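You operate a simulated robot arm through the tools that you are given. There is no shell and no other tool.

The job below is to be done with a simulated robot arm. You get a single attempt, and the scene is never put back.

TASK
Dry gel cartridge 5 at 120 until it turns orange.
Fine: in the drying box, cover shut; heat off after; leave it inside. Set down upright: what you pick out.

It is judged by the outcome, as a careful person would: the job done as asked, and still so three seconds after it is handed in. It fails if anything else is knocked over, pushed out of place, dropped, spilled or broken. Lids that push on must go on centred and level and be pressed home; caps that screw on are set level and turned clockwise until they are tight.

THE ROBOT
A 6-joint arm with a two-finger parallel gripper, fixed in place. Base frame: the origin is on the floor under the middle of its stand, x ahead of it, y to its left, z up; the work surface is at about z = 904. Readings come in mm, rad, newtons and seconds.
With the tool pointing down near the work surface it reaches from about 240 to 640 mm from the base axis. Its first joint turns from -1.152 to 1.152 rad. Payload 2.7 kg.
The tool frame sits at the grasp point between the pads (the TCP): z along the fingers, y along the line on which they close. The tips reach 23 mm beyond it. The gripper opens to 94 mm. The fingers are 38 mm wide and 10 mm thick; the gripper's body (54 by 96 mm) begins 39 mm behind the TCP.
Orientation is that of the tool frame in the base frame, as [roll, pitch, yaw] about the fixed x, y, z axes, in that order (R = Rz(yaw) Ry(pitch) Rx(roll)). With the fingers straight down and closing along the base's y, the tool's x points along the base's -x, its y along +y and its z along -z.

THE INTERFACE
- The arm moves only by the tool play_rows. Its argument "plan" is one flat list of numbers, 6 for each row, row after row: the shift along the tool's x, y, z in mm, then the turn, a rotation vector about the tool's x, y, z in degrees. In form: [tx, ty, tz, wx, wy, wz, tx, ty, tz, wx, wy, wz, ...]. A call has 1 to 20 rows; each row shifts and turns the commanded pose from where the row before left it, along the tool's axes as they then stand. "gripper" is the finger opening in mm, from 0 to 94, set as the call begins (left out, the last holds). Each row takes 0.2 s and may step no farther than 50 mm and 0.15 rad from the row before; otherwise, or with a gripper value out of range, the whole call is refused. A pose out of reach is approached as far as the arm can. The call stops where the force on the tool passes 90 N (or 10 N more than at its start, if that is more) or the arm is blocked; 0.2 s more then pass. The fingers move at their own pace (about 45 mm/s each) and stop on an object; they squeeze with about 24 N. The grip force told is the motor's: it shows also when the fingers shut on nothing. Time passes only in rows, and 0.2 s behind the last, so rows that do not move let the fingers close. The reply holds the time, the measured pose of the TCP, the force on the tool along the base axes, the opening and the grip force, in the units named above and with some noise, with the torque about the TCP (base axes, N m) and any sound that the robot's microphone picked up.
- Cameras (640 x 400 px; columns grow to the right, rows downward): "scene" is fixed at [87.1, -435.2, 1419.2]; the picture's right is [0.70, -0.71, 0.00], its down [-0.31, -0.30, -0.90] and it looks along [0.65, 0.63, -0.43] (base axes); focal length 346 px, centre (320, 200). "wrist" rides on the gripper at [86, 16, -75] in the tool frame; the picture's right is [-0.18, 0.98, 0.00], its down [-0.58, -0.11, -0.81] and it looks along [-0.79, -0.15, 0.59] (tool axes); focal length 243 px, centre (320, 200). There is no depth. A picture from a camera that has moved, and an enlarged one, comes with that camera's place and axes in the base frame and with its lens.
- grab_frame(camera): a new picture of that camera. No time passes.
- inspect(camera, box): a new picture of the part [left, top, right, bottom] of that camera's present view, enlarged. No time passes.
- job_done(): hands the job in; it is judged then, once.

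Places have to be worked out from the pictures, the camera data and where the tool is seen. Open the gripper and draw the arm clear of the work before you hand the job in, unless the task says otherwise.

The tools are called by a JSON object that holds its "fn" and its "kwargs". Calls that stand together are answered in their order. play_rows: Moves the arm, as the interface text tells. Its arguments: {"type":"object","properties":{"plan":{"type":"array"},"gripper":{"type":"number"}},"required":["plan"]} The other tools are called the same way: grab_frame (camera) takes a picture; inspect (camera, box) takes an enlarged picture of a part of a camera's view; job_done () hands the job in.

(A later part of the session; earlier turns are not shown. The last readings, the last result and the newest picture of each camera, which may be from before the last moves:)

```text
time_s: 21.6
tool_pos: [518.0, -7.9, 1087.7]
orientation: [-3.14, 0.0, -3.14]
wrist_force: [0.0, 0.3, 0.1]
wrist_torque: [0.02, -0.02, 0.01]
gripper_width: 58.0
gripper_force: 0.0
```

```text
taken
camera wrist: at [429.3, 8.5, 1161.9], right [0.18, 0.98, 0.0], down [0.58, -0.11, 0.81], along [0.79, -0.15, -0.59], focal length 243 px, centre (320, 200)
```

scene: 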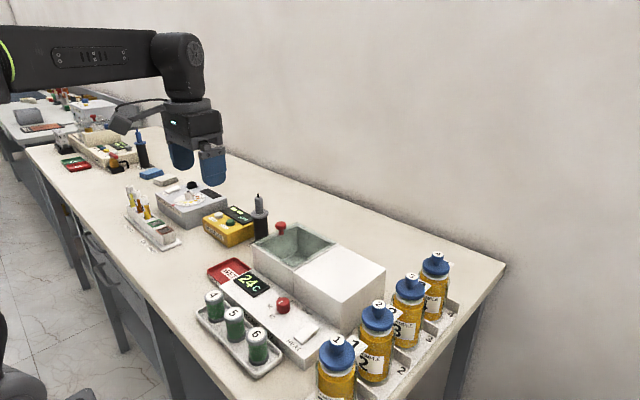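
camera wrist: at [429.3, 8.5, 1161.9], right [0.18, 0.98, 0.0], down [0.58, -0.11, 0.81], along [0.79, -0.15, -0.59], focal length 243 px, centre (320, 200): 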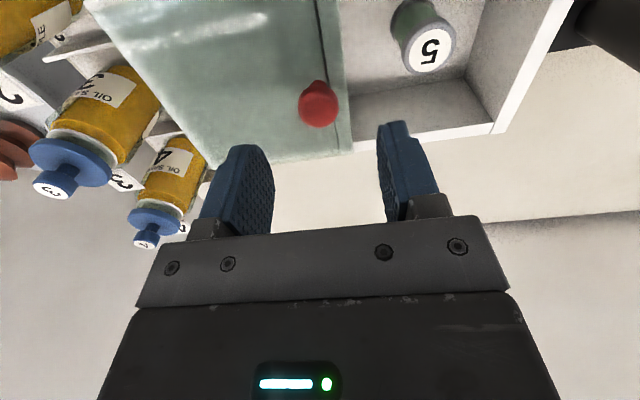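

The knob is right under the grasp point. I descend and close on it.

{"fn": "play_rows", "kwargs": {"plan": [0, -1, 30, 0, 0, 0, 0, 0, 20, 0, 0, 0, 0, 0, 10.5, 0, 0, 0]}}

{"fn": "play_rows", "kwargs": {"plan": [0, 0, 0, 0, 0, 0, 0, 0, 0, 0, 0, 0, 0, 0, 0, 0, 0, 0], "gripper": 10}}

{"fn": "grab_frame", "kwargs": {"camera": "wrist"}}

```text
time_s: 22.4
tool_pos: [518.7, -8.1, 1026.9]
orientation: [-3.141, 0.0, -3.141]
wrist_force: [0.3, 0.3, -0.2]
wrist_torque: [0.01, -0.02, 0.0]
gripper_width: 58.0
gripper_force: 0.1
```

```text
time_s: 23.2
tool_pos: [519.2, -9.2, 1027.8]
orientation: [-3.139, 0.001, 3.141]
wrist_force: [0.5, 0.3, -2.7]
wrist_torque: [0.02, -0.12, 0.01]
gripper_width: 25.3
gripper_force: 44.8
```

```text
taken
camera wrist: at [430.0, 7.4, 1101.6], right [0.18, 0.98, 0.0], down [0.58, -0.11, 0.81], along [0.79, -0.15, -0.59], focal length 243 px, centre (320, 200)
```

wrist: 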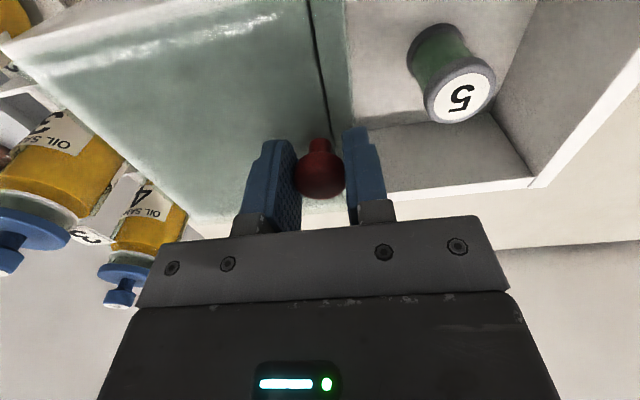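

Knob gripped again. I slide the lid back toward +y by about 115 mm, then finish in small steps.

{"fn": "play_rows", "kwargs": {"plan": [0, 5, 0, 0, 0, 0, 0, 8, 0, 0, 0, 0, 0, 10, 0, 0, 0, 0, 0, 10, 0, 0, 0, 0, 0, 10, 0, 0, 0, 0, 0, 10, 0, 0, 0, 0, 0, 10, 0, 0, 0, 0, 0, 10, 0, 0, 0, 0, 0, 10, 0, 0, 0, 0, 0, 10, 0, 0, 0, 0, 0, 10, 0, 0, 0, 0, 0, 8, 0, 0, 0, 0, 0, 5, 0, 0, 0, 0]}}

{"fn": "grab_frame", "kwargs": {"camera": "wrist"}}

{"fn": "inspect", "kwargs": {"camera": "scene", "box": [230, 190, 390, 310]}}

```text
time_s: 26.0
tool_pos: [518.1, 107.8, 1027.8]
orientation: [-3.141, 0.002, -3.14]
wrist_force: [8.7, -0.9, -0.9]
wrist_torque: [-0.06, 0.08, -0.06]
gripper_width: 25.0
gripper_force: 45.1
```

```text
taken
camera wrist: at [429.7, 123.9, 1101.5], right [0.18, 0.98, 0.0], down [0.58, -0.11, 0.81], along [0.79, -0.15, -0.59], focal length 243 px, centre (320, 200)
```

wrist: 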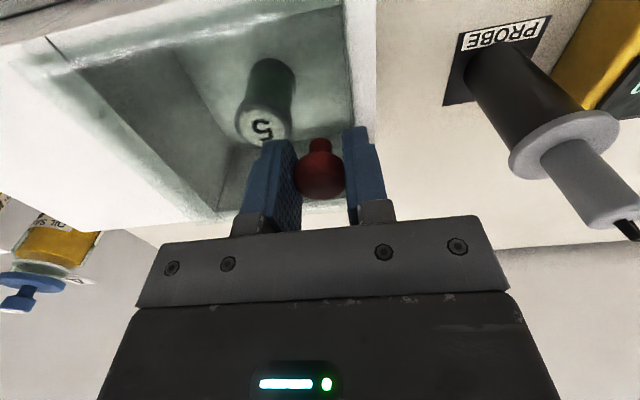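

```text
3.33 times, centred on (310, 250) of scene
camera zoom: at [87.4, -435.2, 1419.2], right [0.7, -0.71, 0.0], down [-0.31, -0.3, -0.9], along [0.65, 0.63, -0.43], focal length 1153 px, centre (353, 33)
```

zoom: 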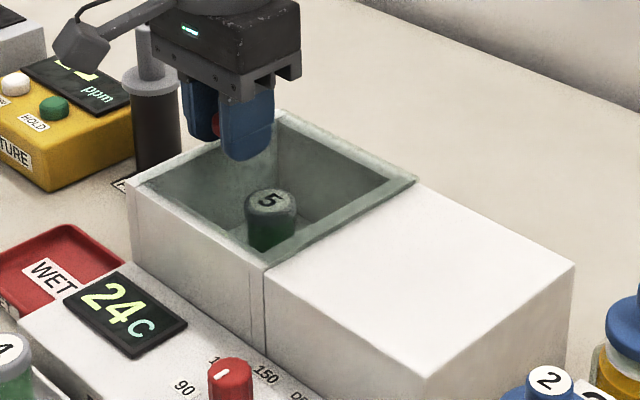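

9 mm remain to the original shut position. I finish in small steps and watch the y force.

{"fn": "play_rows", "kwargs": {"plan": [0, 3, 0, 0, 0, 0, 0, 3, 0, 0, 0, 0, 0, 2, 0, 0, 0, 0, 0, 1, 0, 0, 0, 0, 0, 0, 0, 0, 0, 0]}}

{"fn": "grab_frame", "kwargs": {"camera": "wrist"}}

{"fn": "inspect", "kwargs": {"camera": "scene", "box": [240, 210, 350, 290]}}

```text
time_s: 27.2
tool_pos: [517.9, 116.2, 1026.4]
orientation: [3.141, 0.002, 3.14]
wrist_force: [8.7, -0.7, 1.9]
wrist_torque: [-0.05, -0.02, 0.0]
gripper_width: 25.0
gripper_force: 44.9
```

```text
taken
camera wrist: at [429.7, 132.6, 1101.5], right [0.18, 0.98, 0.0], down [0.58, -0.11, 0.81], along [0.79, -0.15, -0.59], focal length 243 px, centre (320, 200)
```

wrist: 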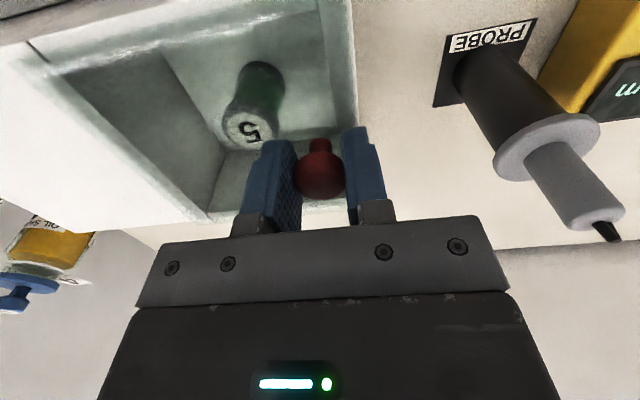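

```text
5.00 times, centred on (295, 250) of scene
camera zoom: at [87.3, -435.2, 1419.2], right [0.7, -0.71, 0.0], down [-0.31, -0.3, -0.9], along [0.65, 0.63, -0.43], focal length 1730 px, centre (445, -50)
```

zoom: 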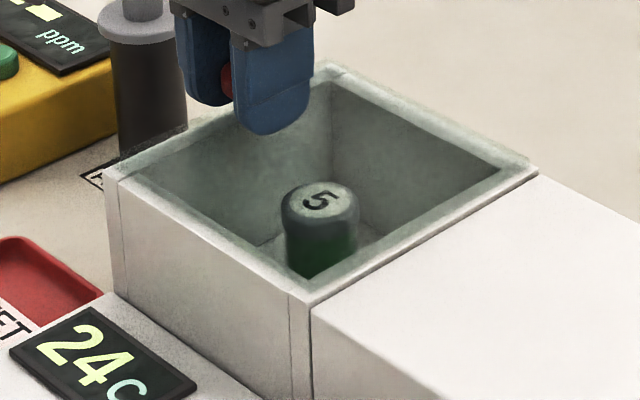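

The lid looks the same as in its original shut position. I nudge 1 mm further to check for the end stop.

{"fn": "play_rows", "kwargs": {"plan": [0, 0.7, 0, 0, 0, 0, 0, 0, 0, 0, 0, 0]}}

```text
time_s: 27.8
tool_pos: [518.0, 115.8, 1028.2]
orientation: [-3.14, 0.0, -3.141]
wrist_force: [3.9, -4.6, 3.6]
wrist_torque: [-0.05, -0.5, 0.02]
gripper_width: 25.3
gripper_force: 45.3
```

The y force rises to about -5 N just as in the initial shut state, so the lid is at its stop. I release and rise, then look at the control panel.

{"fn": "play_rows", "kwargs": {"plan": [0, 0, 0, 0, 0, 0, 0, 0, 0, 0, 0, 0, 0, 0, 0, 0, 0, 0, 0, 0, -15, 0, 0, 0, 0, 0, -35, 0, 0, 0, 0, 0, -40, 0, 0, 0], "gripper": 60}}

{"fn": "inspect", "kwargs": {"camera": "scene", "box": [240, 210, 350, 290]}}

{"fn": "inspect", "kwargs": {"camera": "scene", "box": [220, 250, 340, 380]}}

```text
time_s: 29.2
tool_pos: [517.5, 115.9, 1118.0]
orientation: [-3.14, 0.002, -3.14]
wrist_force: [-0.4, 0.1, 0.3]
wrist_torque: [0.03, -0.03, 0.02]
gripper_width: 60.0
gripper_force: 0.0
```

```text
5.00 times, centred on (295, 250) of scene
camera zoom: at [87.1, -435.2, 1419.2], right [0.7, -0.71, 0.0], down [-0.31, -0.3, -0.9], along [0.65, 0.63, -0.43], focal length 1730 px, centre (445, -50)
```

zoom: 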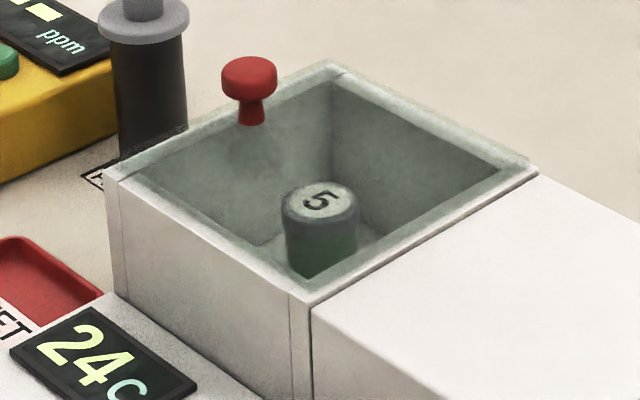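

```text
3.08 times, centred on (280, 315) of scene
camera zoom: at [87.1, -435.2, 1419.2], right [0.7, -0.71, 0.0], down [-0.31, -0.3, -0.9], along [0.65, 0.63, -0.43], focal length 1064 px, centre (443, -154)
```

zoom: 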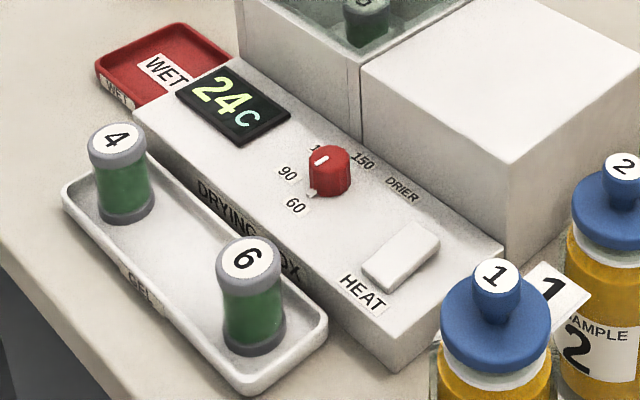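

The lid is shut exactly as before, with cartridge 5 visible under the glass. The dial appears at about (407, -15) with 60/90/120/150 spaced ~60° apart clockwise; I move above it for a close look.

{"fn": "play_rows", "kwargs": {"plan": [28, -33, 5, 0, 0, 0, 28, -33, 5, 0, 0, 0, 28, -33, 10, 0, 0, 0, 28, -32, 20, 0, 0, 0]}}

{"fn": "grab_frame", "kwargs": {"camera": "wrist"}}

{"fn": "inspect", "kwargs": {"camera": "wrist", "box": [220, 0, 420, 150]}}

```text
time_s: 30.2
tool_pos: [408.7, -15.5, 1078.1]
orientation: [-3.14, 0.002, -3.14]
wrist_force: [-0.7, 0.0, -0.1]
wrist_torque: [0.02, -0.01, 0.01]
gripper_width: 60.0
gripper_force: 0.0
```

```text
taken
camera wrist: at [318.8, 1.0, 1151.6], right [0.18, 0.98, 0.0], down [0.58, -0.11, 0.81], along [0.79, -0.15, -0.59], focal length 243 px, centre (320, 200)
```

wrist: 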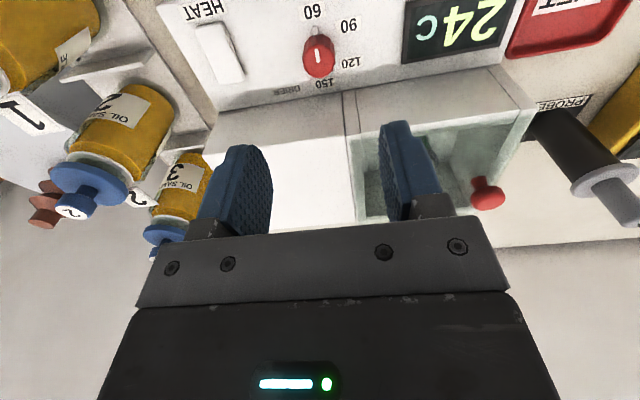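

```text
2.67 times, centred on (320, 75) of wrist
camera zoom: at [318.8, 1.0, 1151.6], right [0.18, 0.98, 0.0], down [0.58, -0.11, 0.81], along [0.79, -0.15, -0.59], focal length 647 px, centre (320, 533)
```

zoom: 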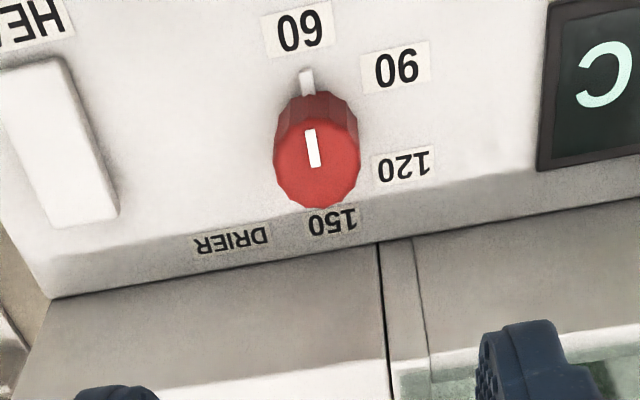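

The dial's white mark points at 60 (toward the base). Dial centre ≈ (407.5, -16), top z≈948, diameter ≈25 mm. To keep the gripper body clear of the box I'll turn it in 40° bites (from -20° to +20°); first I pre-turn and come down to z≈1000.

{"fn": "play_rows", "kwargs": {"plan": [0, -0.5, 26, 0, 0, -8, 0, 0, 26, 0, 0, -8, 0, 0, 26, 0, 0, -4], "gripper": 46}}

{"fn": "grab_frame", "kwargs": {"camera": "wrist"}}

{"fn": "inspect", "kwargs": {"camera": "scene", "box": [210, 200, 370, 360]}}

```text
time_s: 31.0
tool_pos: [407.5, -15.5, 999.3]
orientation: [-3.14, -0.001, -2.79]
wrist_force: [-0.5, -0.4, 0.1]
wrist_torque: [-0.03, -0.01, 0.04]
gripper_width: 46.0
gripper_force: 0.1
```

```text
taken
camera wrist: at [318.1, -29.9, 1073.2], right [-0.17, 0.99, 0.0], down [0.58, 0.1, 0.81], along [0.8, 0.13, -0.59], focal length 243 px, centre (320, 200)
```

wrist: 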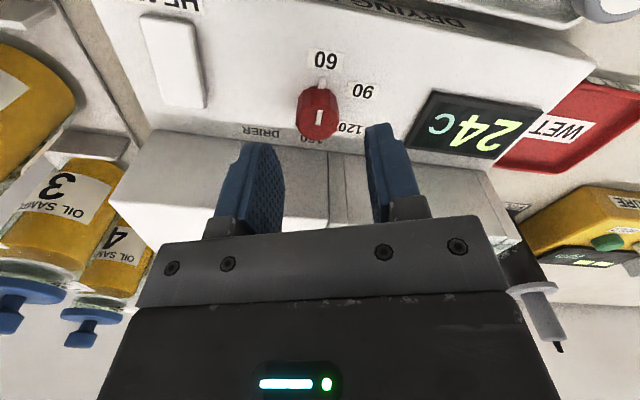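

```text
2.50 times, centred on (290, 280) of scene
camera zoom: at [87.1, -435.2, 1419.2], right [0.7, -0.71, 0.0], down [-0.31, -0.3, -0.9], along [0.65, 0.63, -0.43], focal length 865 px, centre (395, 0)
```

zoom: 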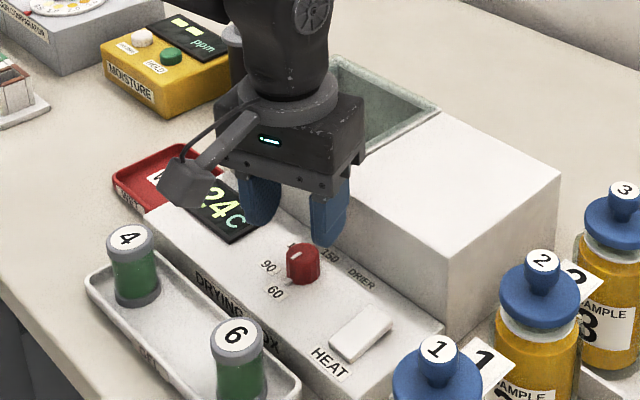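

The dial is centred between the fingers. I descend to z≈960 (tips ≈937, above the panel) and close on it.

{"fn": "play_rows", "kwargs": {"plan": [0, 0, 20, 0, 0, 0, 0, 0, 12, 0, 0, 0, 0, 0, 7, 0, 0, 0]}}

{"fn": "grab_frame", "kwargs": {"camera": "wrist"}}

{"fn": "inspect", "kwargs": {"camera": "scene", "box": [230, 220, 350, 340]}}

```text
time_s: 31.8
tool_pos: [407.3, -14.8, 959.5]
orientation: [-3.14, -0.001, -2.792]
wrist_force: [0.2, -0.4, 0.2]
wrist_torque: [-0.02, -0.01, 0.0]
gripper_width: 45.9
gripper_force: 0.1
```

```text
taken
camera wrist: at [317.7, -29.2, 1034.1], right [-0.16, 0.99, 0.0], down [0.58, 0.1, 0.81], along [0.8, 0.13, -0.59], focal length 243 px, centre (320, 200)
```

wrist: 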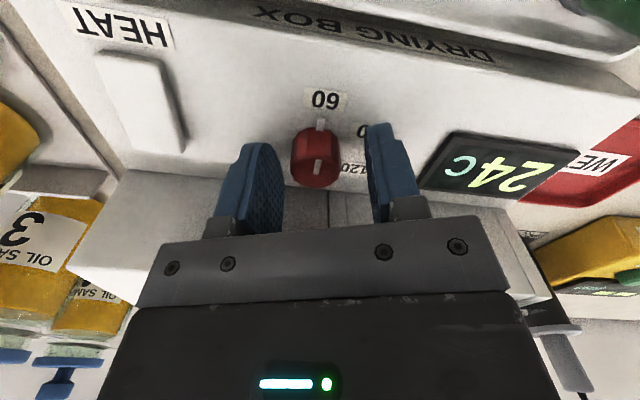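

```text
3.33 times, centred on (290, 280) of scene
camera zoom: at [87.1, -435.2, 1419.2], right [0.7, -0.71, 0.0], down [-0.31, -0.3, -0.9], along [0.65, 0.63, -0.43], focal length 1153 px, centre (420, -67)
```

zoom: 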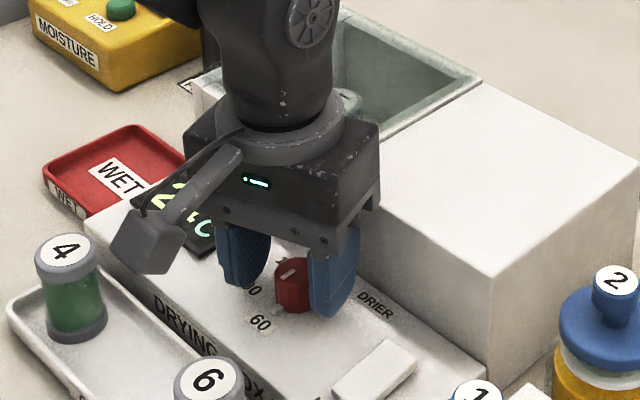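

The knob is about 2 mm to the -y side of centre; I shift slightly and close the fingers on the dial.

{"fn": "play_rows", "kwargs": {"plan": [0, -1.8, 0, 0, 0, 0, 0, 0, 0, 0, 0, 0, 0, 0, 0, 0, 0, 0, 0, 0, 0, 0, 0, 0], "gripper": 15}}

{"fn": "grab_frame", "kwargs": {"camera": "wrist"}}

```text
time_s: 32.8
tool_pos: [407.5, -17.6, 960.2]
orientation: [-3.139, 0.001, -2.793]
wrist_force: [6.4, -17.5, -7.4]
wrist_torque: [-0.38, -0.35, -0.05]
gripper_width: 25.0
gripper_force: 45.2
```

```text
taken
camera wrist: at [318.7, -31.7, 1034.4], right [-0.16, 0.99, 0.0], down [0.58, 0.1, 0.81], along [0.8, 0.13, -0.59], focal length 243 px, centre (320, 200)
```

wrist: 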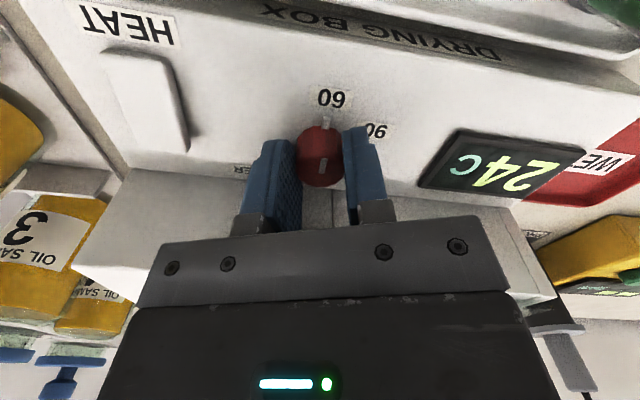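

Dial gripped (25 mm). The side force says the dial centre is about 2 mm further to -y; I shift to relieve it before turning.

{"fn": "play_rows", "kwargs": {"plan": [0, -1.2, 0, 0, 0, 0, 0, -1, 0, 0, 0, 0, 0, 0, 0, 0, 0, 0]}}

```text
time_s: 33.6
tool_pos: [407.4, -18.1, 960.7]
orientation: [-3.141, 0.0, -2.792]
wrist_force: [0.4, -1.3, -6.6]
wrist_torque: [0.27, -0.61, -0.03]
gripper_width: 25.1
gripper_force: 44.6
```

Side force is gone. Now I turn 40° clockwise (about +tool z) in 8° rows.

{"fn": "play_rows", "kwargs": {"plan": [0, 0, 0, 0, 0, 5, 0, 0, 0, 0, 0, 7, 0, 0, 0, 0, 0, 7, 0, 0, 0, 0, 0, 7, 0, 0, 0, 0, 0, 7, 0, 0, 0, 0, 0, 7, 0, 0, 0, 0, 0, 0]}}

{"fn": "grab_frame", "kwargs": {"camera": "wrist"}}

{"fn": "inspect", "kwargs": {"camera": "scene", "box": [230, 220, 350, 340]}}

```text
time_s: 35.2
tool_pos: [407.3, -16.4, 961.7]
orientation: [3.138, 0.001, 2.791]
wrist_force: [-4.9, 29.8, 0.2]
wrist_torque: [0.78, 0.62, 0.05]
gripper_width: 25.3
gripper_force: 45.2
```

```text
taken
camera wrist: at [329.9, 28.9, 1034.6], right [0.51, 0.86, 0.0], down [0.51, -0.3, 0.81], along [0.69, -0.41, -0.59], focal length 243 px, centre (320, 200)
```

wrist: 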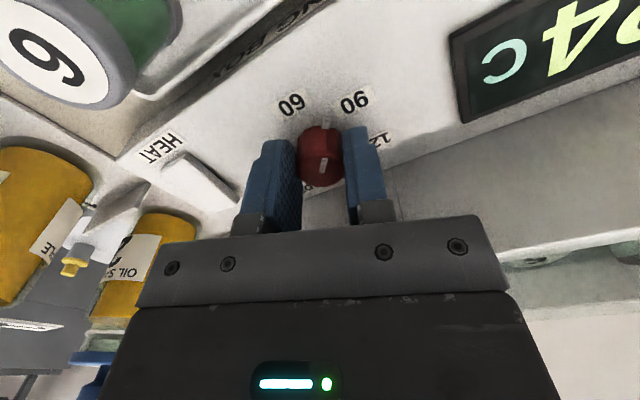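

```text
3.33 times, centred on (290, 280) of scene
camera zoom: at [87.0, -434.4, 1419.5], right [0.7, -0.71, 0.0], down [-0.31, -0.3, -0.9], along [0.65, 0.63, -0.43], focal length 1153 px, centre (420, -67)
```

zoom: 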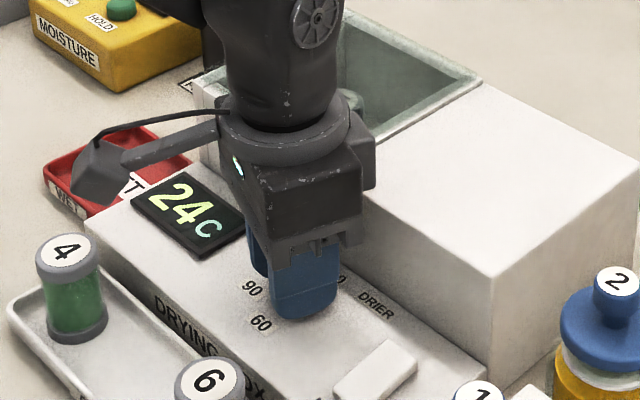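

The dial turned with the gripper; the mark is now between 60 and 90. The side force of 30 N tells me the dial centre is nearer (409.7, -17), so I open, recentre, and inspect the dial.

{"fn": "play_rows", "kwargs": {"plan": [0, 0, 0, 0, 0, 0, 0, 0, 0, 0, 0, 0, -1.7, 2.3, 0, 0, 0, 0, 0, 0, 0, 0, 0, 0], "gripper": 46}}

{"fn": "inspect", "kwargs": {"camera": "wrist", "box": [220, 60, 420, 210]}}

{"fn": "inspect", "kwargs": {"camera": "scene", "box": [230, 220, 350, 340]}}

```text
time_s: 36.2
tool_pos: [410.0, -16.3, 961.5]
orientation: [-3.141, 0.0, 2.794]
wrist_force: [-0.4, 0.3, 0.3]
wrist_torque: [0.0, -0.02, 0.02]
gripper_width: 45.8
gripper_force: 0.1
```

```text
2.67 times, centred on (320, 135) of wrist
camera zoom: at [332.2, 28.2, 1034.5], right [0.51, 0.86, 0.0], down [0.51, -0.3, 0.81], along [0.69, -0.41, -0.59], focal length 647 px, centre (320, 373)
```

zoom: 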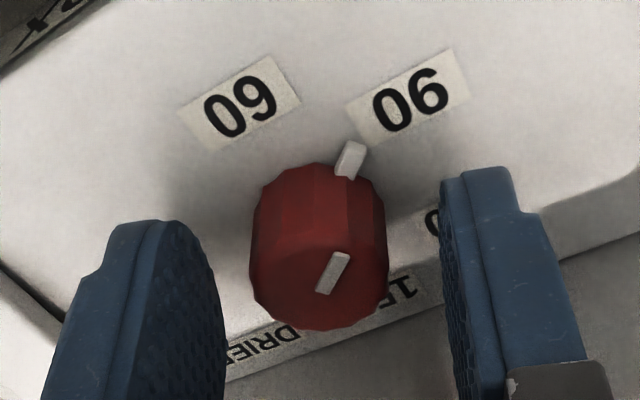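

```text
3.33 times, centred on (290, 280) of scene
camera zoom: at [87.1, -435.2, 1419.2], right [0.7, -0.71, 0.0], down [-0.31, -0.3, -0.9], along [0.65, 0.63, -0.43], focal length 1153 px, centre (420, -67)
```

zoom: 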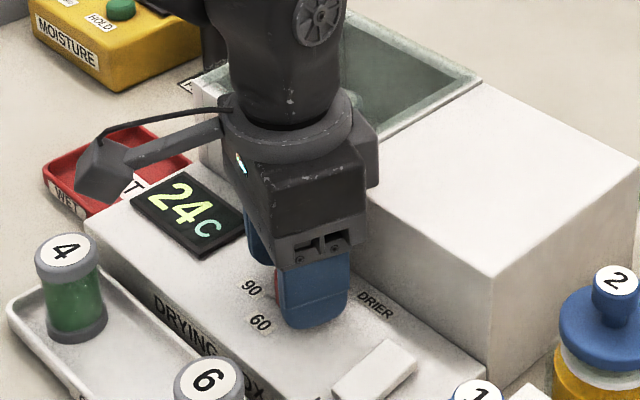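

The dial holds at about 40° past 60 (no snap-back). I swing the open gripper back 40°, regrip and check the side force.

{"fn": "play_rows", "kwargs": {"plan": [0, 0, 0, 0, 0, -8, 0, 0, 0, 0, 0, -8, 0, 0, 0, 0, 0, -8, 0, 0, 0, 0, 0, -8, 0, 0, 0, 0, 0, -8, 0, 0, 0, 0, 0, 0]}}

{"fn": "play_rows", "kwargs": {"plan": [0, 0, 0, 0, 0, 0, 0, 0, 0, 0, 0, 0, 0, 0, 0, 0, 0, 0], "gripper": 15}}

{"fn": "grab_frame", "kwargs": {"camera": "wrist"}}

```text
time_s: 37.6
tool_pos: [410.1, -17.0, 960.5]
orientation: [-3.139, 0.0, -2.788]
wrist_force: [1.0, -1.4, 0.3]
wrist_torque: [-0.02, 0.01, -0.01]
gripper_width: 46.1
gripper_force: 0.2
```

```text
time_s: 38.4
tool_pos: [410.2, -16.4, 960.5]
orientation: [-3.14, 0.0, -2.79]
wrist_force: [1.0, -2.3, -1.5]
wrist_torque: [-0.03, -0.01, -0.03]
gripper_width: 25.1
gripper_force: 45.3
```

```text
taken
camera wrist: at [321.2, -30.9, 1034.4], right [-0.16, 0.99, 0.0], down [0.58, 0.1, 0.81], along [0.8, 0.13, -0.59], focal length 243 px, centre (320, 200)
```

wrist: 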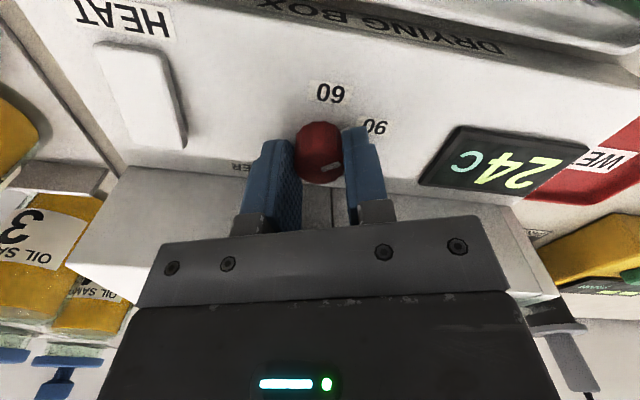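

Centred now (2 N side force). I turn another 40° clockwise.

{"fn": "play_rows", "kwargs": {"plan": [0, 0, 0, 0, 0, 5, 0, 0, 0, 0, 0, 7, 0, 0, 0, 0, 0, 7, 0, 0, 0, 0, 0, 7, 0, 0, 0, 0, 0, 7, 0, 0, 0, 0, 0, 7, 0, 0, 0, 0, 0, 0]}}

{"fn": "play_rows", "kwargs": {"plan": [0, 0, 0, 0, 0, 0, 0, 0, 0, 0, 0, 0, 0, 0, 0, 0, 0, 0], "gripper": 46}}

{"fn": "inspect", "kwargs": {"camera": "wrist", "box": [220, 60, 420, 210]}}

```text
time_s: 40.0
tool_pos: [409.6, -17.1, 960.8]
orientation: [-3.141, -0.002, 2.792]
wrist_force: [2.5, -1.6, -6.4]
wrist_torque: [-0.02, 0.01, 0.0]
gripper_width: 25.2
gripper_force: 45.3
```

```text
time_s: 40.8
tool_pos: [410.6, -16.5, 961.0]
orientation: [3.141, 0.0, 2.796]
wrist_force: [-0.3, -0.2, 0.2]
wrist_torque: [-0.03, 0.03, 0.02]
gripper_width: 46.0
gripper_force: 0.1
```

```text
2.67 times, centred on (320, 135) of wrist
camera zoom: at [332.3, 28.2, 1034.7], right [0.51, 0.86, 0.0], down [0.51, -0.3, 0.81], along [0.69, -0.41, -0.59], focal length 647 px, centre (320, 373)
```

zoom: 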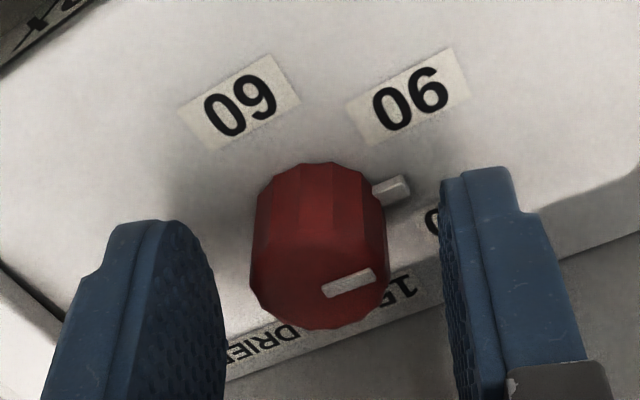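

The dial now reads about 80° past 60 (just beyond 90). The grip at this height clears the pointer tab, so I repeat once more for the last 40°.

{"fn": "play_rows", "kwargs": {"plan": [0, 0, 0, 0, 0, -8, 0, 0, 0, 0, 0, -8, 0, 0, 0, 0, 0, -8, 0, 0, 0, 0, 0, -8, 0, 0, 0, 0, 0, -8, 0, 0, 0, 0, 0, 0]}}

{"fn": "inspect", "kwargs": {"camera": "wrist", "box": [220, 60, 420, 210]}}

{"fn": "play_rows", "kwargs": {"plan": [0, 0, 0, 0, 0, 0, 0, 0, 0, 0, 0, 0, 0, 0, 0, 0, 0, 0], "gripper": 15}}

```text
time_s: 42.2
tool_pos: [409.9, -16.6, 961.2]
orientation: [-3.14, -0.001, -2.792]
wrist_force: [0.3, -0.4, 0.3]
wrist_torque: [-0.01, -0.01, -0.03]
gripper_width: 45.8
gripper_force: 0.1
```

```text
2.67 times, centred on (320, 135) of wrist
camera zoom: at [321.5, -31.4, 1034.6], right [-0.17, 0.99, 0.0], down [0.58, 0.1, 0.81], along [0.8, 0.13, -0.59], focal length 647 px, centre (320, 373)
```

zoom: 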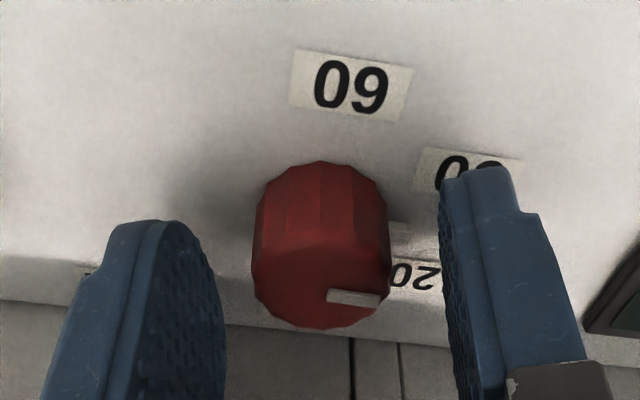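

```text
time_s: 43.0
tool_pos: [409.5, -17.1, 960.5]
orientation: [3.141, 0.001, -2.791]
wrist_force: [-1.0, 4.2, 1.4]
wrist_torque: [0.11, 0.01, -0.04]
gripper_width: 25.1
gripper_force: 44.6
```

Gripped cleanly at 25 mm. I turn the final 40° clockwise and release.

{"fn": "play_rows", "kwargs": {"plan": [0, 0, 0, 0, 0, 5, 0, 0, 0, 0, 0, 7, 0, 0, 0, 0, 0, 7, 0, 0, 0, 0, 0, 7, 0, 0, 0, 0, 0, 7, 0, 0, 0, 0, 0, 7, 0, 0, 0, 0, 0, 0]}}

{"fn": "play_rows", "kwargs": {"plan": [0, 0, 0, 0, 0, 0, 0, 0, 0, 0, 0, 0, 0, 0, 0, 0, 0, 0], "gripper": 46}}

{"fn": "inspect", "kwargs": {"camera": "wrist", "box": [220, 60, 420, 210]}}

```text
time_s: 44.6
tool_pos: [409.4, -16.2, 960.4]
orientation: [-3.14, 0.003, 2.792]
wrist_force: [5.3, 3.4, -2.8]
wrist_torque: [0.18, 0.29, 0.04]
gripper_width: 25.0
gripper_force: 45.0
```

```text
time_s: 45.4
tool_pos: [409.8, -17.3, 960.6]
orientation: [-3.139, -0.002, 2.794]
wrist_force: [-0.3, 0.4, -0.3]
wrist_torque: [-0.04, 0.0, -0.04]
gripper_width: 46.3
gripper_force: 0.0
```

```text
2.67 times, centred on (320, 135) of wrist
camera zoom: at [332.0, 27.9, 1034.6], right [0.51, 0.86, 0.0], down [0.51, -0.3, 0.81], along [0.69, -0.41, -0.59], focal length 647 px, centre (320, 373)
```

zoom: 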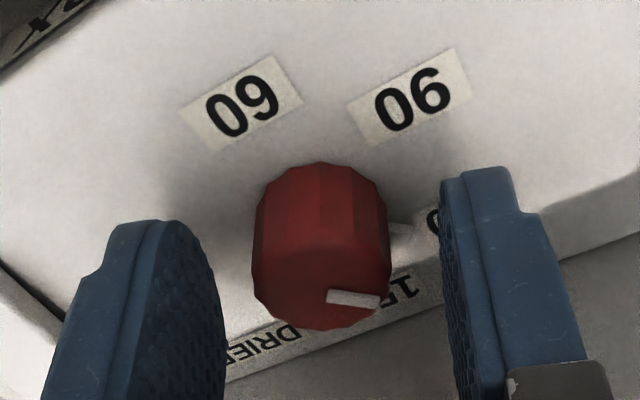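

The dial followed another 40°. I rise, straighten the wrist and check that the mark points at 120.

{"fn": "play_rows", "kwargs": {"plan": [0, 0, -20, 0, 0, 0, 0, 0, -30, 0, 0, -8, 0, 0, -35, 0, 0, -8, 0, 0, -35, 0, 0, -4]}}

{"fn": "inspect", "kwargs": {"camera": "wrist", "box": [220, 0, 420, 150]}}

{"fn": "inspect", "kwargs": {"camera": "scene", "box": [220, 260, 340, 370]}}

```text
time_s: 46.4
tool_pos: [410.4, -15.6, 1081.0]
orientation: [-3.14, 0.002, -3.138]
wrist_force: [-0.1, -0.3, 0.4]
wrist_torque: [-0.03, 0.01, 0.01]
gripper_width: 45.7
gripper_force: 0.1
```

```text
2.67 times, centred on (320, 75) of wrist
camera zoom: at [320.7, -0.1, 1154.9], right [0.18, 0.98, 0.0], down [0.58, -0.11, 0.81], along [0.79, -0.15, -0.59], focal length 647 px, centre (320, 533)
```

zoom: 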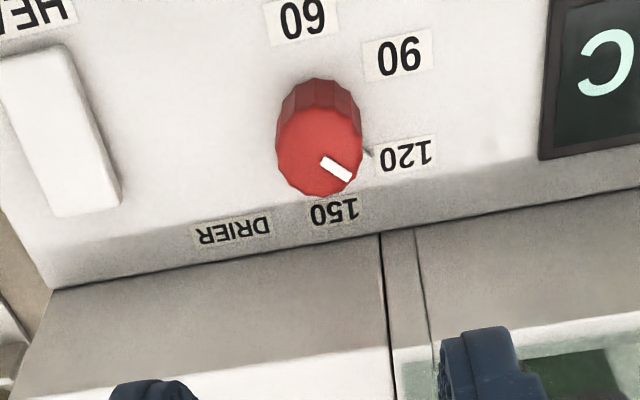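

```text
3.64 times, centred on (280, 315) of scene
camera zoom: at [87.1, -435.2, 1419.2], right [0.7, -0.71, 0.0], down [-0.31, -0.3, -0.9], along [0.65, 0.63, -0.43], focal length 1258 px, centre (466, -218)
```

zoom: 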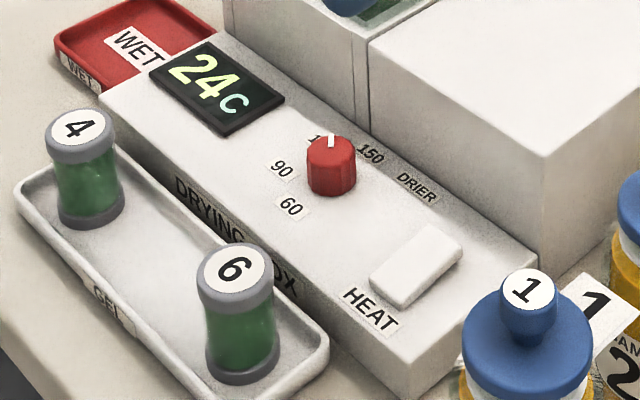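

The pointer tab seems to sit at 120; I zoom in to verify the exact angle before switching on.

{"fn": "inspect", "kwargs": {"camera": "wrist", "box": [290, 10, 370, 90]}}

{"fn": "inspect", "kwargs": {"camera": "scene", "box": [265, 285, 315, 325]}}

```text
5.00 times, centred on (330, 50) of wrist
camera zoom: at [320.7, -0.1, 1154.9], right [0.18, 0.98, 0.0], down [0.58, -0.11, 0.81], along [0.79, -0.15, -0.59], focal length 1213 px, centre (270, 950)
```

zoom: 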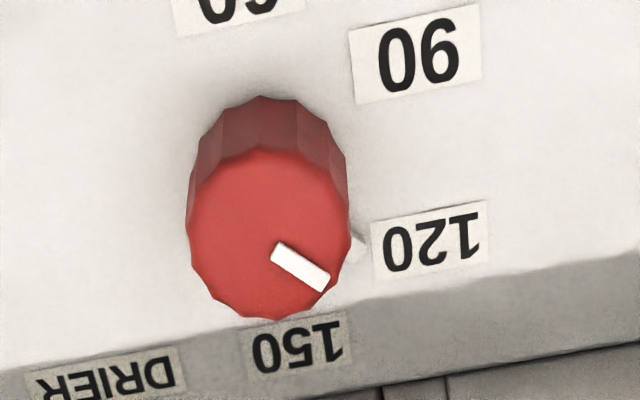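

```text
10.00 times, centred on (290, 305) of scene
camera zoom: at [87.1, -435.2, 1419.2], right [0.7, -0.71, 0.0], down [-0.31, -0.3, -0.9], along [0.65, 0.63, -0.43], focal length 3459 px, centre (620, -850)
```

zoom: 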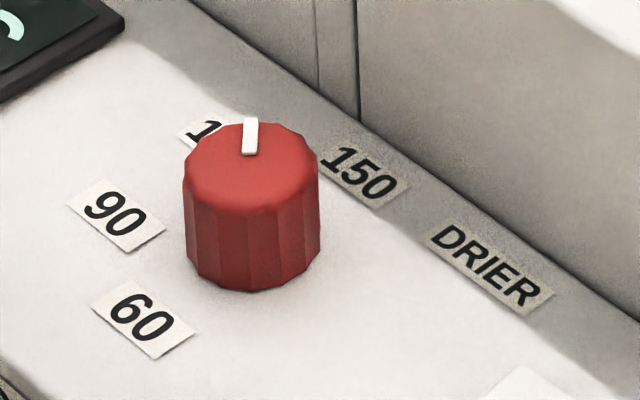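

Both cameras put the mark at about 134° rather than 120° (the faceted knob shifted a little when gripped). I go back down at the +20° angle, regrip and turn it back by about 14°.

{"fn": "play_rows", "kwargs": {"plan": [0, 0, 35, 0, 0, 8, 0, 0, 35, 0, 0, 8, 0, 0, 30, 0, 0, 4, 0, 0, 14, 0, 0, 0, 0, 0, 6, 0, 0, 0], "gripper": 46}}

{"fn": "play_rows", "kwargs": {"plan": [0, 0, 0, 0, 0, 0, 0, 0, 0, 0, 0, 0, 0, 0, 0, 0, 0, 0], "gripper": 15}}

{"fn": "inspect", "kwargs": {"camera": "wrist", "box": [280, 110, 360, 200]}}

```text
time_s: 47.6
tool_pos: [409.2, -16.5, 960.1]
orientation: [3.141, 0.002, 2.791]
wrist_force: [-0.7, 0.0, -0.1]
wrist_torque: [0.02, 0.0, 0.03]
gripper_width: 46.0
gripper_force: 0.0
```

```text
time_s: 48.4
tool_pos: [410.2, -16.1, 959.1]
orientation: [3.141, 0.001, 2.795]
wrist_force: [1.9, 4.4, -3.3]
wrist_torque: [0.05, -0.3, -0.01]
gripper_width: 25.2
gripper_force: 45.0
```

```text
4.44 times, centred on (320, 155) of wrist
camera zoom: at [331.5, 28.4, 1034.1], right [0.51, 0.86, 0.0], down [0.51, -0.3, 0.81], along [0.69, -0.41, -0.59], focal length 1078 px, centre (320, 400)
```

zoom: 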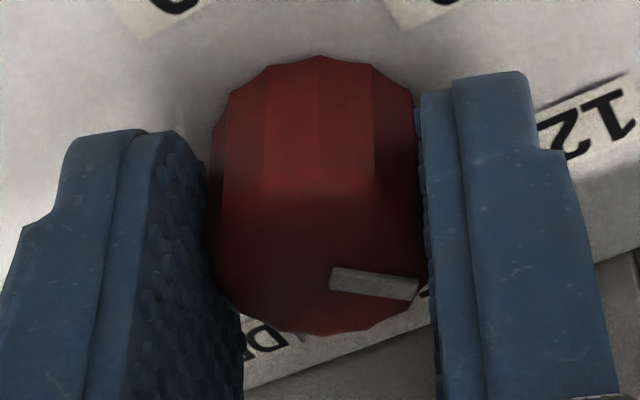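

Still about 134° with the grip closed. I turn it back 14°.

{"fn": "play_rows", "kwargs": {"plan": [0, 0, 0, 0, 0, -5, 0, 0, 0, 0, 0, -5, 0, 0, 0, 0, 0, -4, 0, 0, 0, 0, 0, 0]}}

{"fn": "play_rows", "kwargs": {"plan": [0, 0, 0, 0, 0, 0, 0, 0, 0, 0, 0, 0, 0, 0, 0, 0, 0, 0], "gripper": 46}}

{"fn": "inspect", "kwargs": {"camera": "wrist", "box": [280, 110, 360, 200]}}

```text
time_s: 49.4
tool_pos: [408.8, -16.3, 960.5]
orientation: [-3.139, -0.001, 3.037]
wrist_force: [-4.2, 5.9, -6.6]
wrist_torque: [0.17, -0.59, 0.0]
gripper_width: 24.9
gripper_force: 45.6
```

```text
time_s: 50.2
tool_pos: [409.2, -17.0, 960.6]
orientation: [-3.139, -0.001, 3.039]
wrist_force: [0.7, -0.2, 0.0]
wrist_torque: [0.04, 0.01, -0.01]
gripper_width: 45.7
gripper_force: 0.0
```

```text
4.44 times, centred on (320, 155) of wrist
camera zoom: at [323.4, 8.4, 1034.4], right [0.28, 0.96, 0.0], down [0.57, -0.17, 0.81], along [0.77, -0.23, -0.59], focal length 1078 px, centre (320, 400)
```

zoom: 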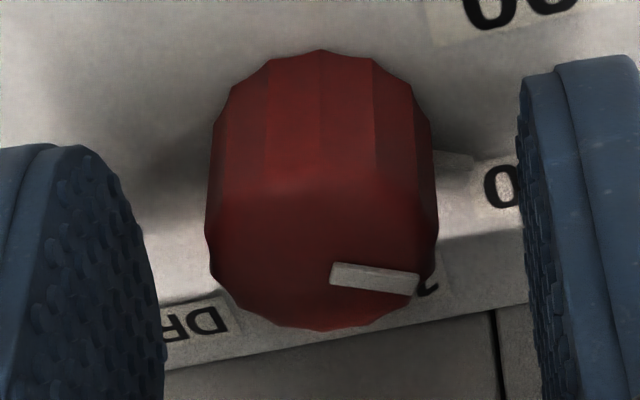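

The mark now measures about 118–120°. I rise, straighten up and verify with both cameras.

{"fn": "play_rows", "kwargs": {"plan": [0, 0, -20, 0, 0, 0, 0, 0, -30, 0, 0, -6, 0, 0, -35, 0, 0, 0, 0, 0, -35, 0, 0, 0]}}

{"fn": "inspect", "kwargs": {"camera": "wrist", "box": [290, 10, 370, 90]}}

{"fn": "inspect", "kwargs": {"camera": "scene", "box": [265, 285, 315, 325]}}

{"fn": "inspect", "kwargs": {"camera": "scene", "box": [270, 310, 340, 370]}}

```text
time_s: 51.2
tool_pos: [411.1, -17.3, 1080.2]
orientation: [-3.141, -0.001, -3.14]
wrist_force: [-0.4, 0.8, 0.0]
wrist_torque: [-0.01, -0.02, 0.02]
gripper_width: 45.8
gripper_force: 0.1
```

```text
5.00 times, centred on (330, 50) of wrist
camera zoom: at [321.9, -0.5, 1154.3], right [0.18, 0.98, 0.0], down [0.58, -0.11, 0.81], along [0.79, -0.15, -0.59], focal length 1213 px, centre (270, 950)
```

zoom: 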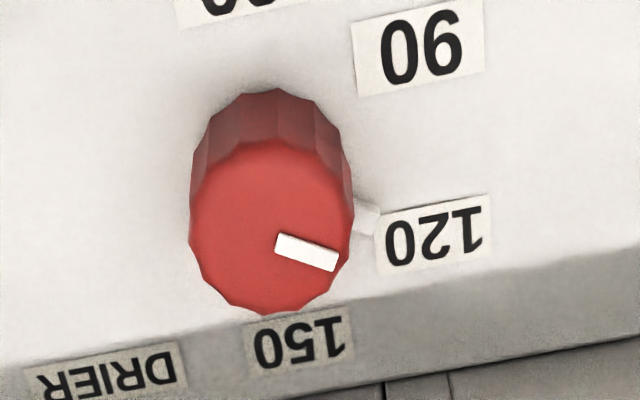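

```text
10.00 times, centred on (290, 305) of scene
camera zoom: at [87.1, -435.2, 1419.2], right [0.7, -0.71, 0.0], down [-0.31, -0.3, -0.9], along [0.65, 0.63, -0.43], focal length 3459 px, centre (620, -850)
```

zoom: 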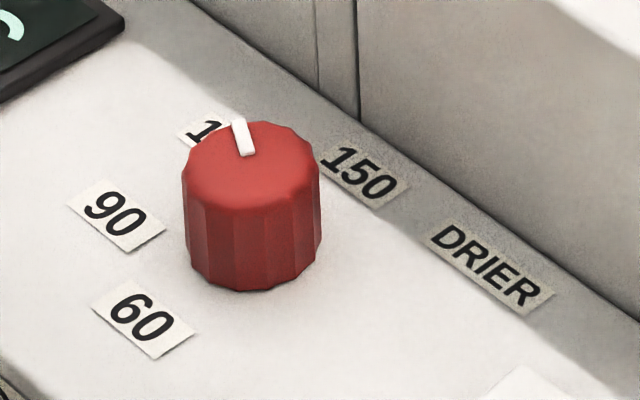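

```text
6.67 times, centred on (305, 340) of scene
camera zoom: at [87.1, -435.2, 1419.2], right [0.7, -0.71, 0.0], down [-0.31, -0.3, -0.9], along [0.65, 0.63, -0.43], focal length 2306 px, centre (420, -733)
```

zoom: 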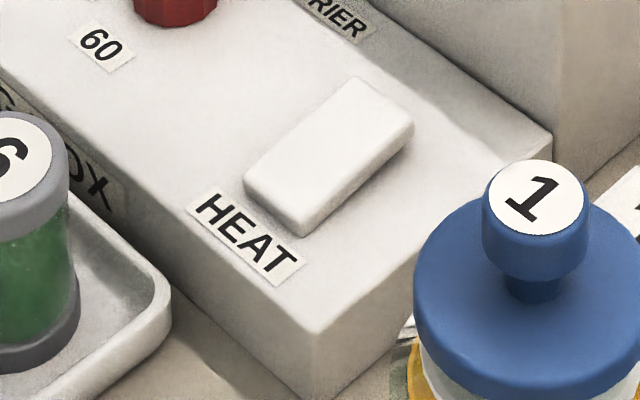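

The mark is at 120 by both cameras. Next is the HEAT rocker near (392, -94); I move so the wrist camera sees it closely to tell which end is raised.

{"fn": "play_rows", "kwargs": {"plan": [5, -30, 10, 0, 0, 0, 5, -30, 15, 0, 0, 0, 5, -25, 15, 0, 0, 0], "gripper": 90}}

{"fn": "grab_frame", "kwargs": {"camera": "wrist"}}

{"fn": "inspect", "kwargs": {"camera": "wrist", "box": [260, 20, 380, 120]}}

```text
time_s: 52.0
tool_pos: [395.9, -101.1, 1040.7]
orientation: [-3.141, 0.001, -3.14]
wrist_force: [-0.1, -0.5, 0.1]
wrist_torque: [0.01, 0.03, 0.0]
gripper_width: 90.3
gripper_force: 0.1
```

```text
taken
camera wrist: at [306.9, -85.4, 1115.0], right [0.18, 0.98, 0.0], down [0.58, -0.11, 0.81], along [0.79, -0.15, -0.59], focal length 243 px, centre (320, 200)
```

wrist: 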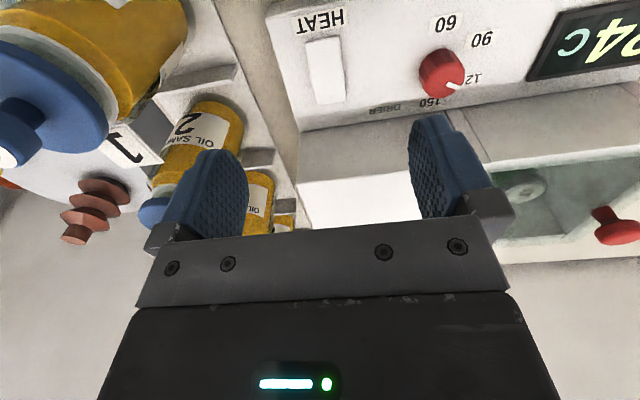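

```text
4.00 times, centred on (320, 70) of wrist
camera zoom: at [306.9, -85.4, 1115.0], right [0.18, 0.98, 0.0], down [0.58, -0.11, 0.81], along [0.79, -0.15, -0.59], focal length 970 px, centre (320, 720)
```

zoom: 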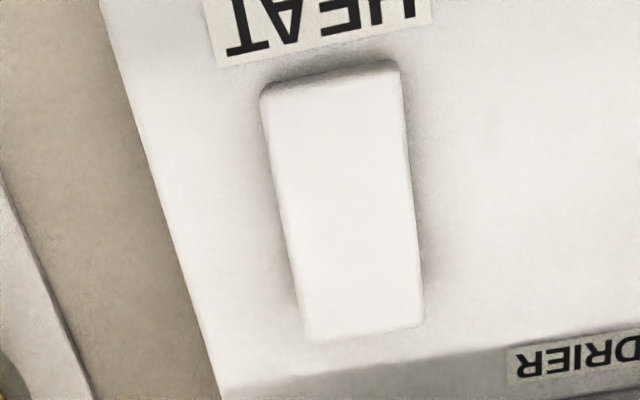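

I enlarge the rocker from the fixed camera to see which end stands higher.

{"fn": "inspect", "kwargs": {"camera": "scene", "box": [290, 315, 325, 350]}}

{"fn": "inspect", "kwargs": {"camera": "wrist", "box": [295, 30, 355, 110]}}

```text
11.43 times, centred on (308, 332) of scene
camera zoom: at [87.1, -435.2, 1419.2], right [0.7, -0.71, 0.0], down [-0.31, -0.3, -0.9], along [0.65, 0.63, -0.43], focal length 3954 px, centre (463, -1314)
```

zoom: 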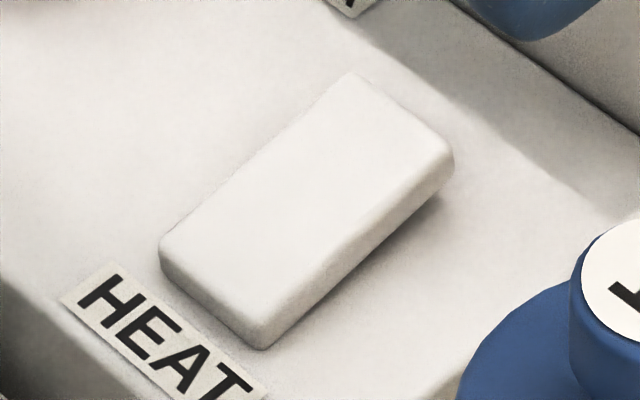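

```text
5.00 times, centred on (325, 70) of wrist
camera zoom: at [306.9, -85.4, 1115.0], right [0.18, 0.98, 0.0], down [0.58, -0.11, 0.81], along [0.79, -0.15, -0.59], focal length 1213 px, centre (295, 850)
```

zoom: 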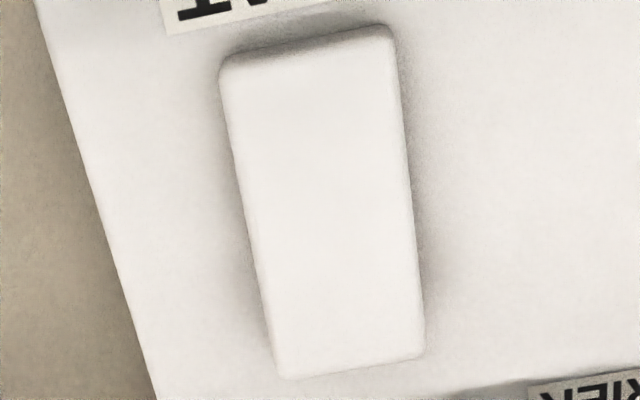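

The +x end of the rocker is raised (shadow gap under it) and the end by the HEAT label is down. I close the fingers and go above the raised end at about (411, -96).

{"fn": "play_rows", "kwargs": {"plan": [-16, 6, 10, 0, 0, 0, 0, 0, 20, 0, 0, 0, 0, 0, 20, 0, 0, 0, 0, 0, 10, 0, 0, 0, 0, 0, 0, 0, 0, 0], "gripper": 0}}

{"fn": "grab_frame", "kwargs": {"camera": "wrist"}}

{"fn": "inspect", "kwargs": {"camera": "scene", "box": [250, 240, 370, 370]}}

```text
time_s: 53.2
tool_pos: [411.1, -96.0, 981.8]
orientation: [-3.139, -0.001, -3.139]
wrist_force: [-1.0, -0.1, -0.5]
wrist_torque: [0.0, -0.01, 0.0]
gripper_width: 0.2
gripper_force: 17.7
```

```text
taken
camera wrist: at [322.4, -79.3, 1054.5], right [0.18, 0.98, 0.0], down [0.58, -0.11, 0.81], along [0.79, -0.15, -0.59], focal length 243 px, centre (320, 200)
```

wrist: 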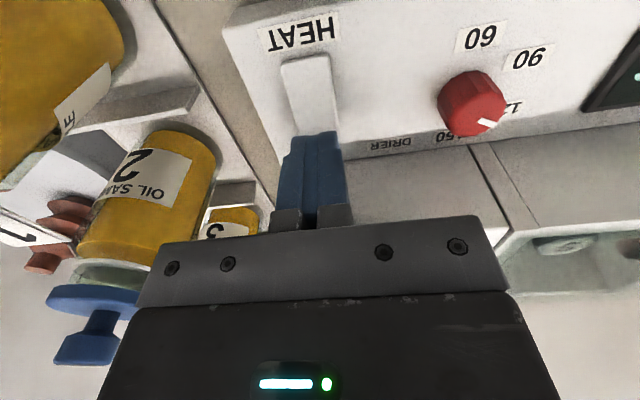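

```text
3.08 times, centred on (310, 305) of scene
camera zoom: at [87.1, -435.2, 1419.2], right [0.7, -0.71, 0.0], down [-0.31, -0.3, -0.9], along [0.65, 0.63, -0.43], focal length 1064 px, centre (351, -123)
```

zoom: 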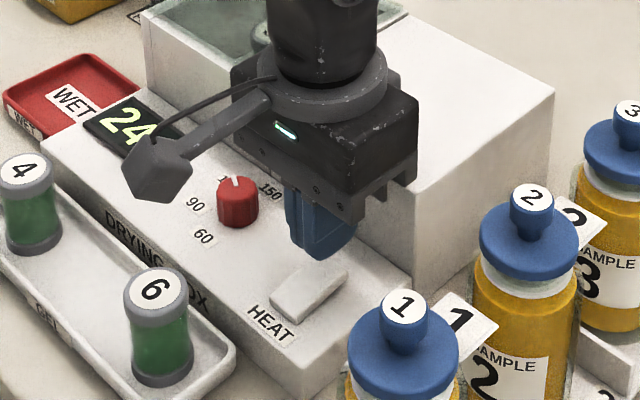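

Fingers are closed and above the raised end with tips at z≈958. I step down and watch for contact.

{"fn": "play_rows", "kwargs": {"plan": [0, 0, 5, 0, 0, 0, 0, 0, 4, 0, 0, 0]}}

```text
time_s: 53.8
tool_pos: [411.8, -95.5, 971.8]
orientation: [-3.141, 0.0, -3.139]
wrist_force: [0.1, 0.2, -0.3]
wrist_torque: [0.04, -0.07, -0.03]
gripper_width: 0.0
gripper_force: 23.4
```

No contact yet at tip z≈949; I continue in 2 mm steps.

{"fn": "play_rows", "kwargs": {"plan": [0, 0, 2, 0, 0, 0, 0, 0, 2, 0, 0, 0]}}

```text
time_s: 54.4
tool_pos: [411.4, -95.4, 967.2]
orientation: [-3.139, -0.001, -3.141]
wrist_force: [-0.2, 0.3, -0.4]
wrist_torque: [0.01, 0.02, 0.01]
gripper_width: 0.1
gripper_force: 24.4
```

{"fn": "play_rows", "kwargs": {"plan": [0, 0, 2, 0, 0, 0, 0, 0, 1, 0, 0, 0]}}

{"fn": "inspect", "kwargs": {"camera": "scene", "box": [280, 290, 340, 350]}}

```text
time_s: 55.0
tool_pos: [412.4, -95.5, 965.2]
orientation: [-3.139, 0.0, -3.14]
wrist_force: [0.4, 0.6, 0.8]
wrist_torque: [0.03, -0.01, -0.01]
gripper_width: 0.5
gripper_force: 24.2
```

```text
6.67 times, centred on (310, 320) of scene
camera zoom: at [87.1, -435.2, 1419.2], right [0.7, -0.71, 0.0], down [-0.31, -0.3, -0.9], along [0.65, 0.63, -0.43], focal length 2306 px, centre (387, -600)
```

zoom: 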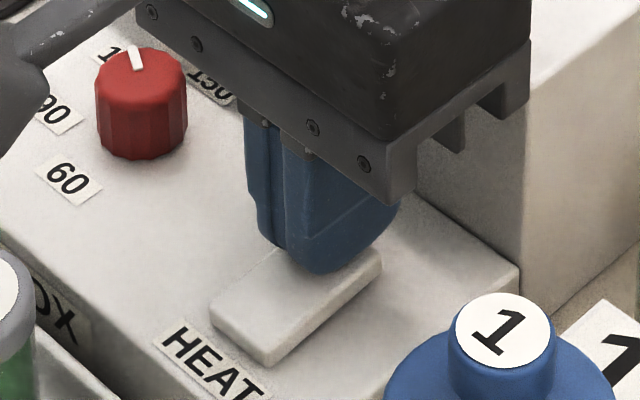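

The fingertips look just above or at the raised end. I keep pressing in 2 mm steps while watching the force.

{"fn": "play_rows", "kwargs": {"plan": [0, 0, 2, 0, 0, 0, 0, 0, 1, 0, 0, 0]}}

{"fn": "inspect", "kwargs": {"camera": "scene", "box": [280, 290, 340, 350]}}

```text
time_s: 55.6
tool_pos: [411.4, -95.4, 962.4]
orientation: [-3.14, 0.001, -3.14]
wrist_force: [-5.5, 1.1, 18.5]
wrist_torque: [0.05, 0.45, -0.07]
gripper_width: 0.0
gripper_force: 24.0
```

```text
6.67 times, centred on (310, 320) of scene
camera zoom: at [86.7, -435.1, 1419.2], right [0.7, -0.71, 0.0], down [-0.31, -0.3, -0.9], along [0.65, 0.63, -0.43], focal length 2306 px, centre (387, -600)
```

zoom: 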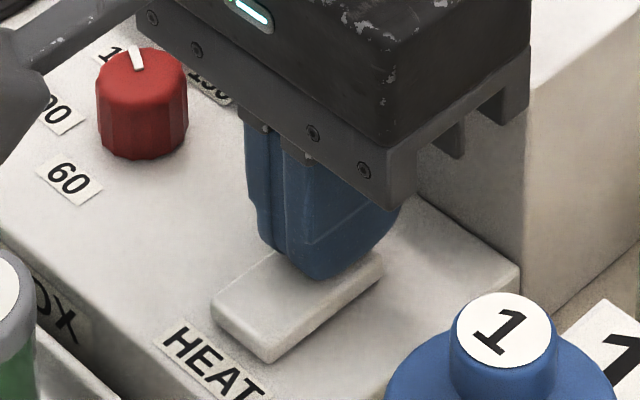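

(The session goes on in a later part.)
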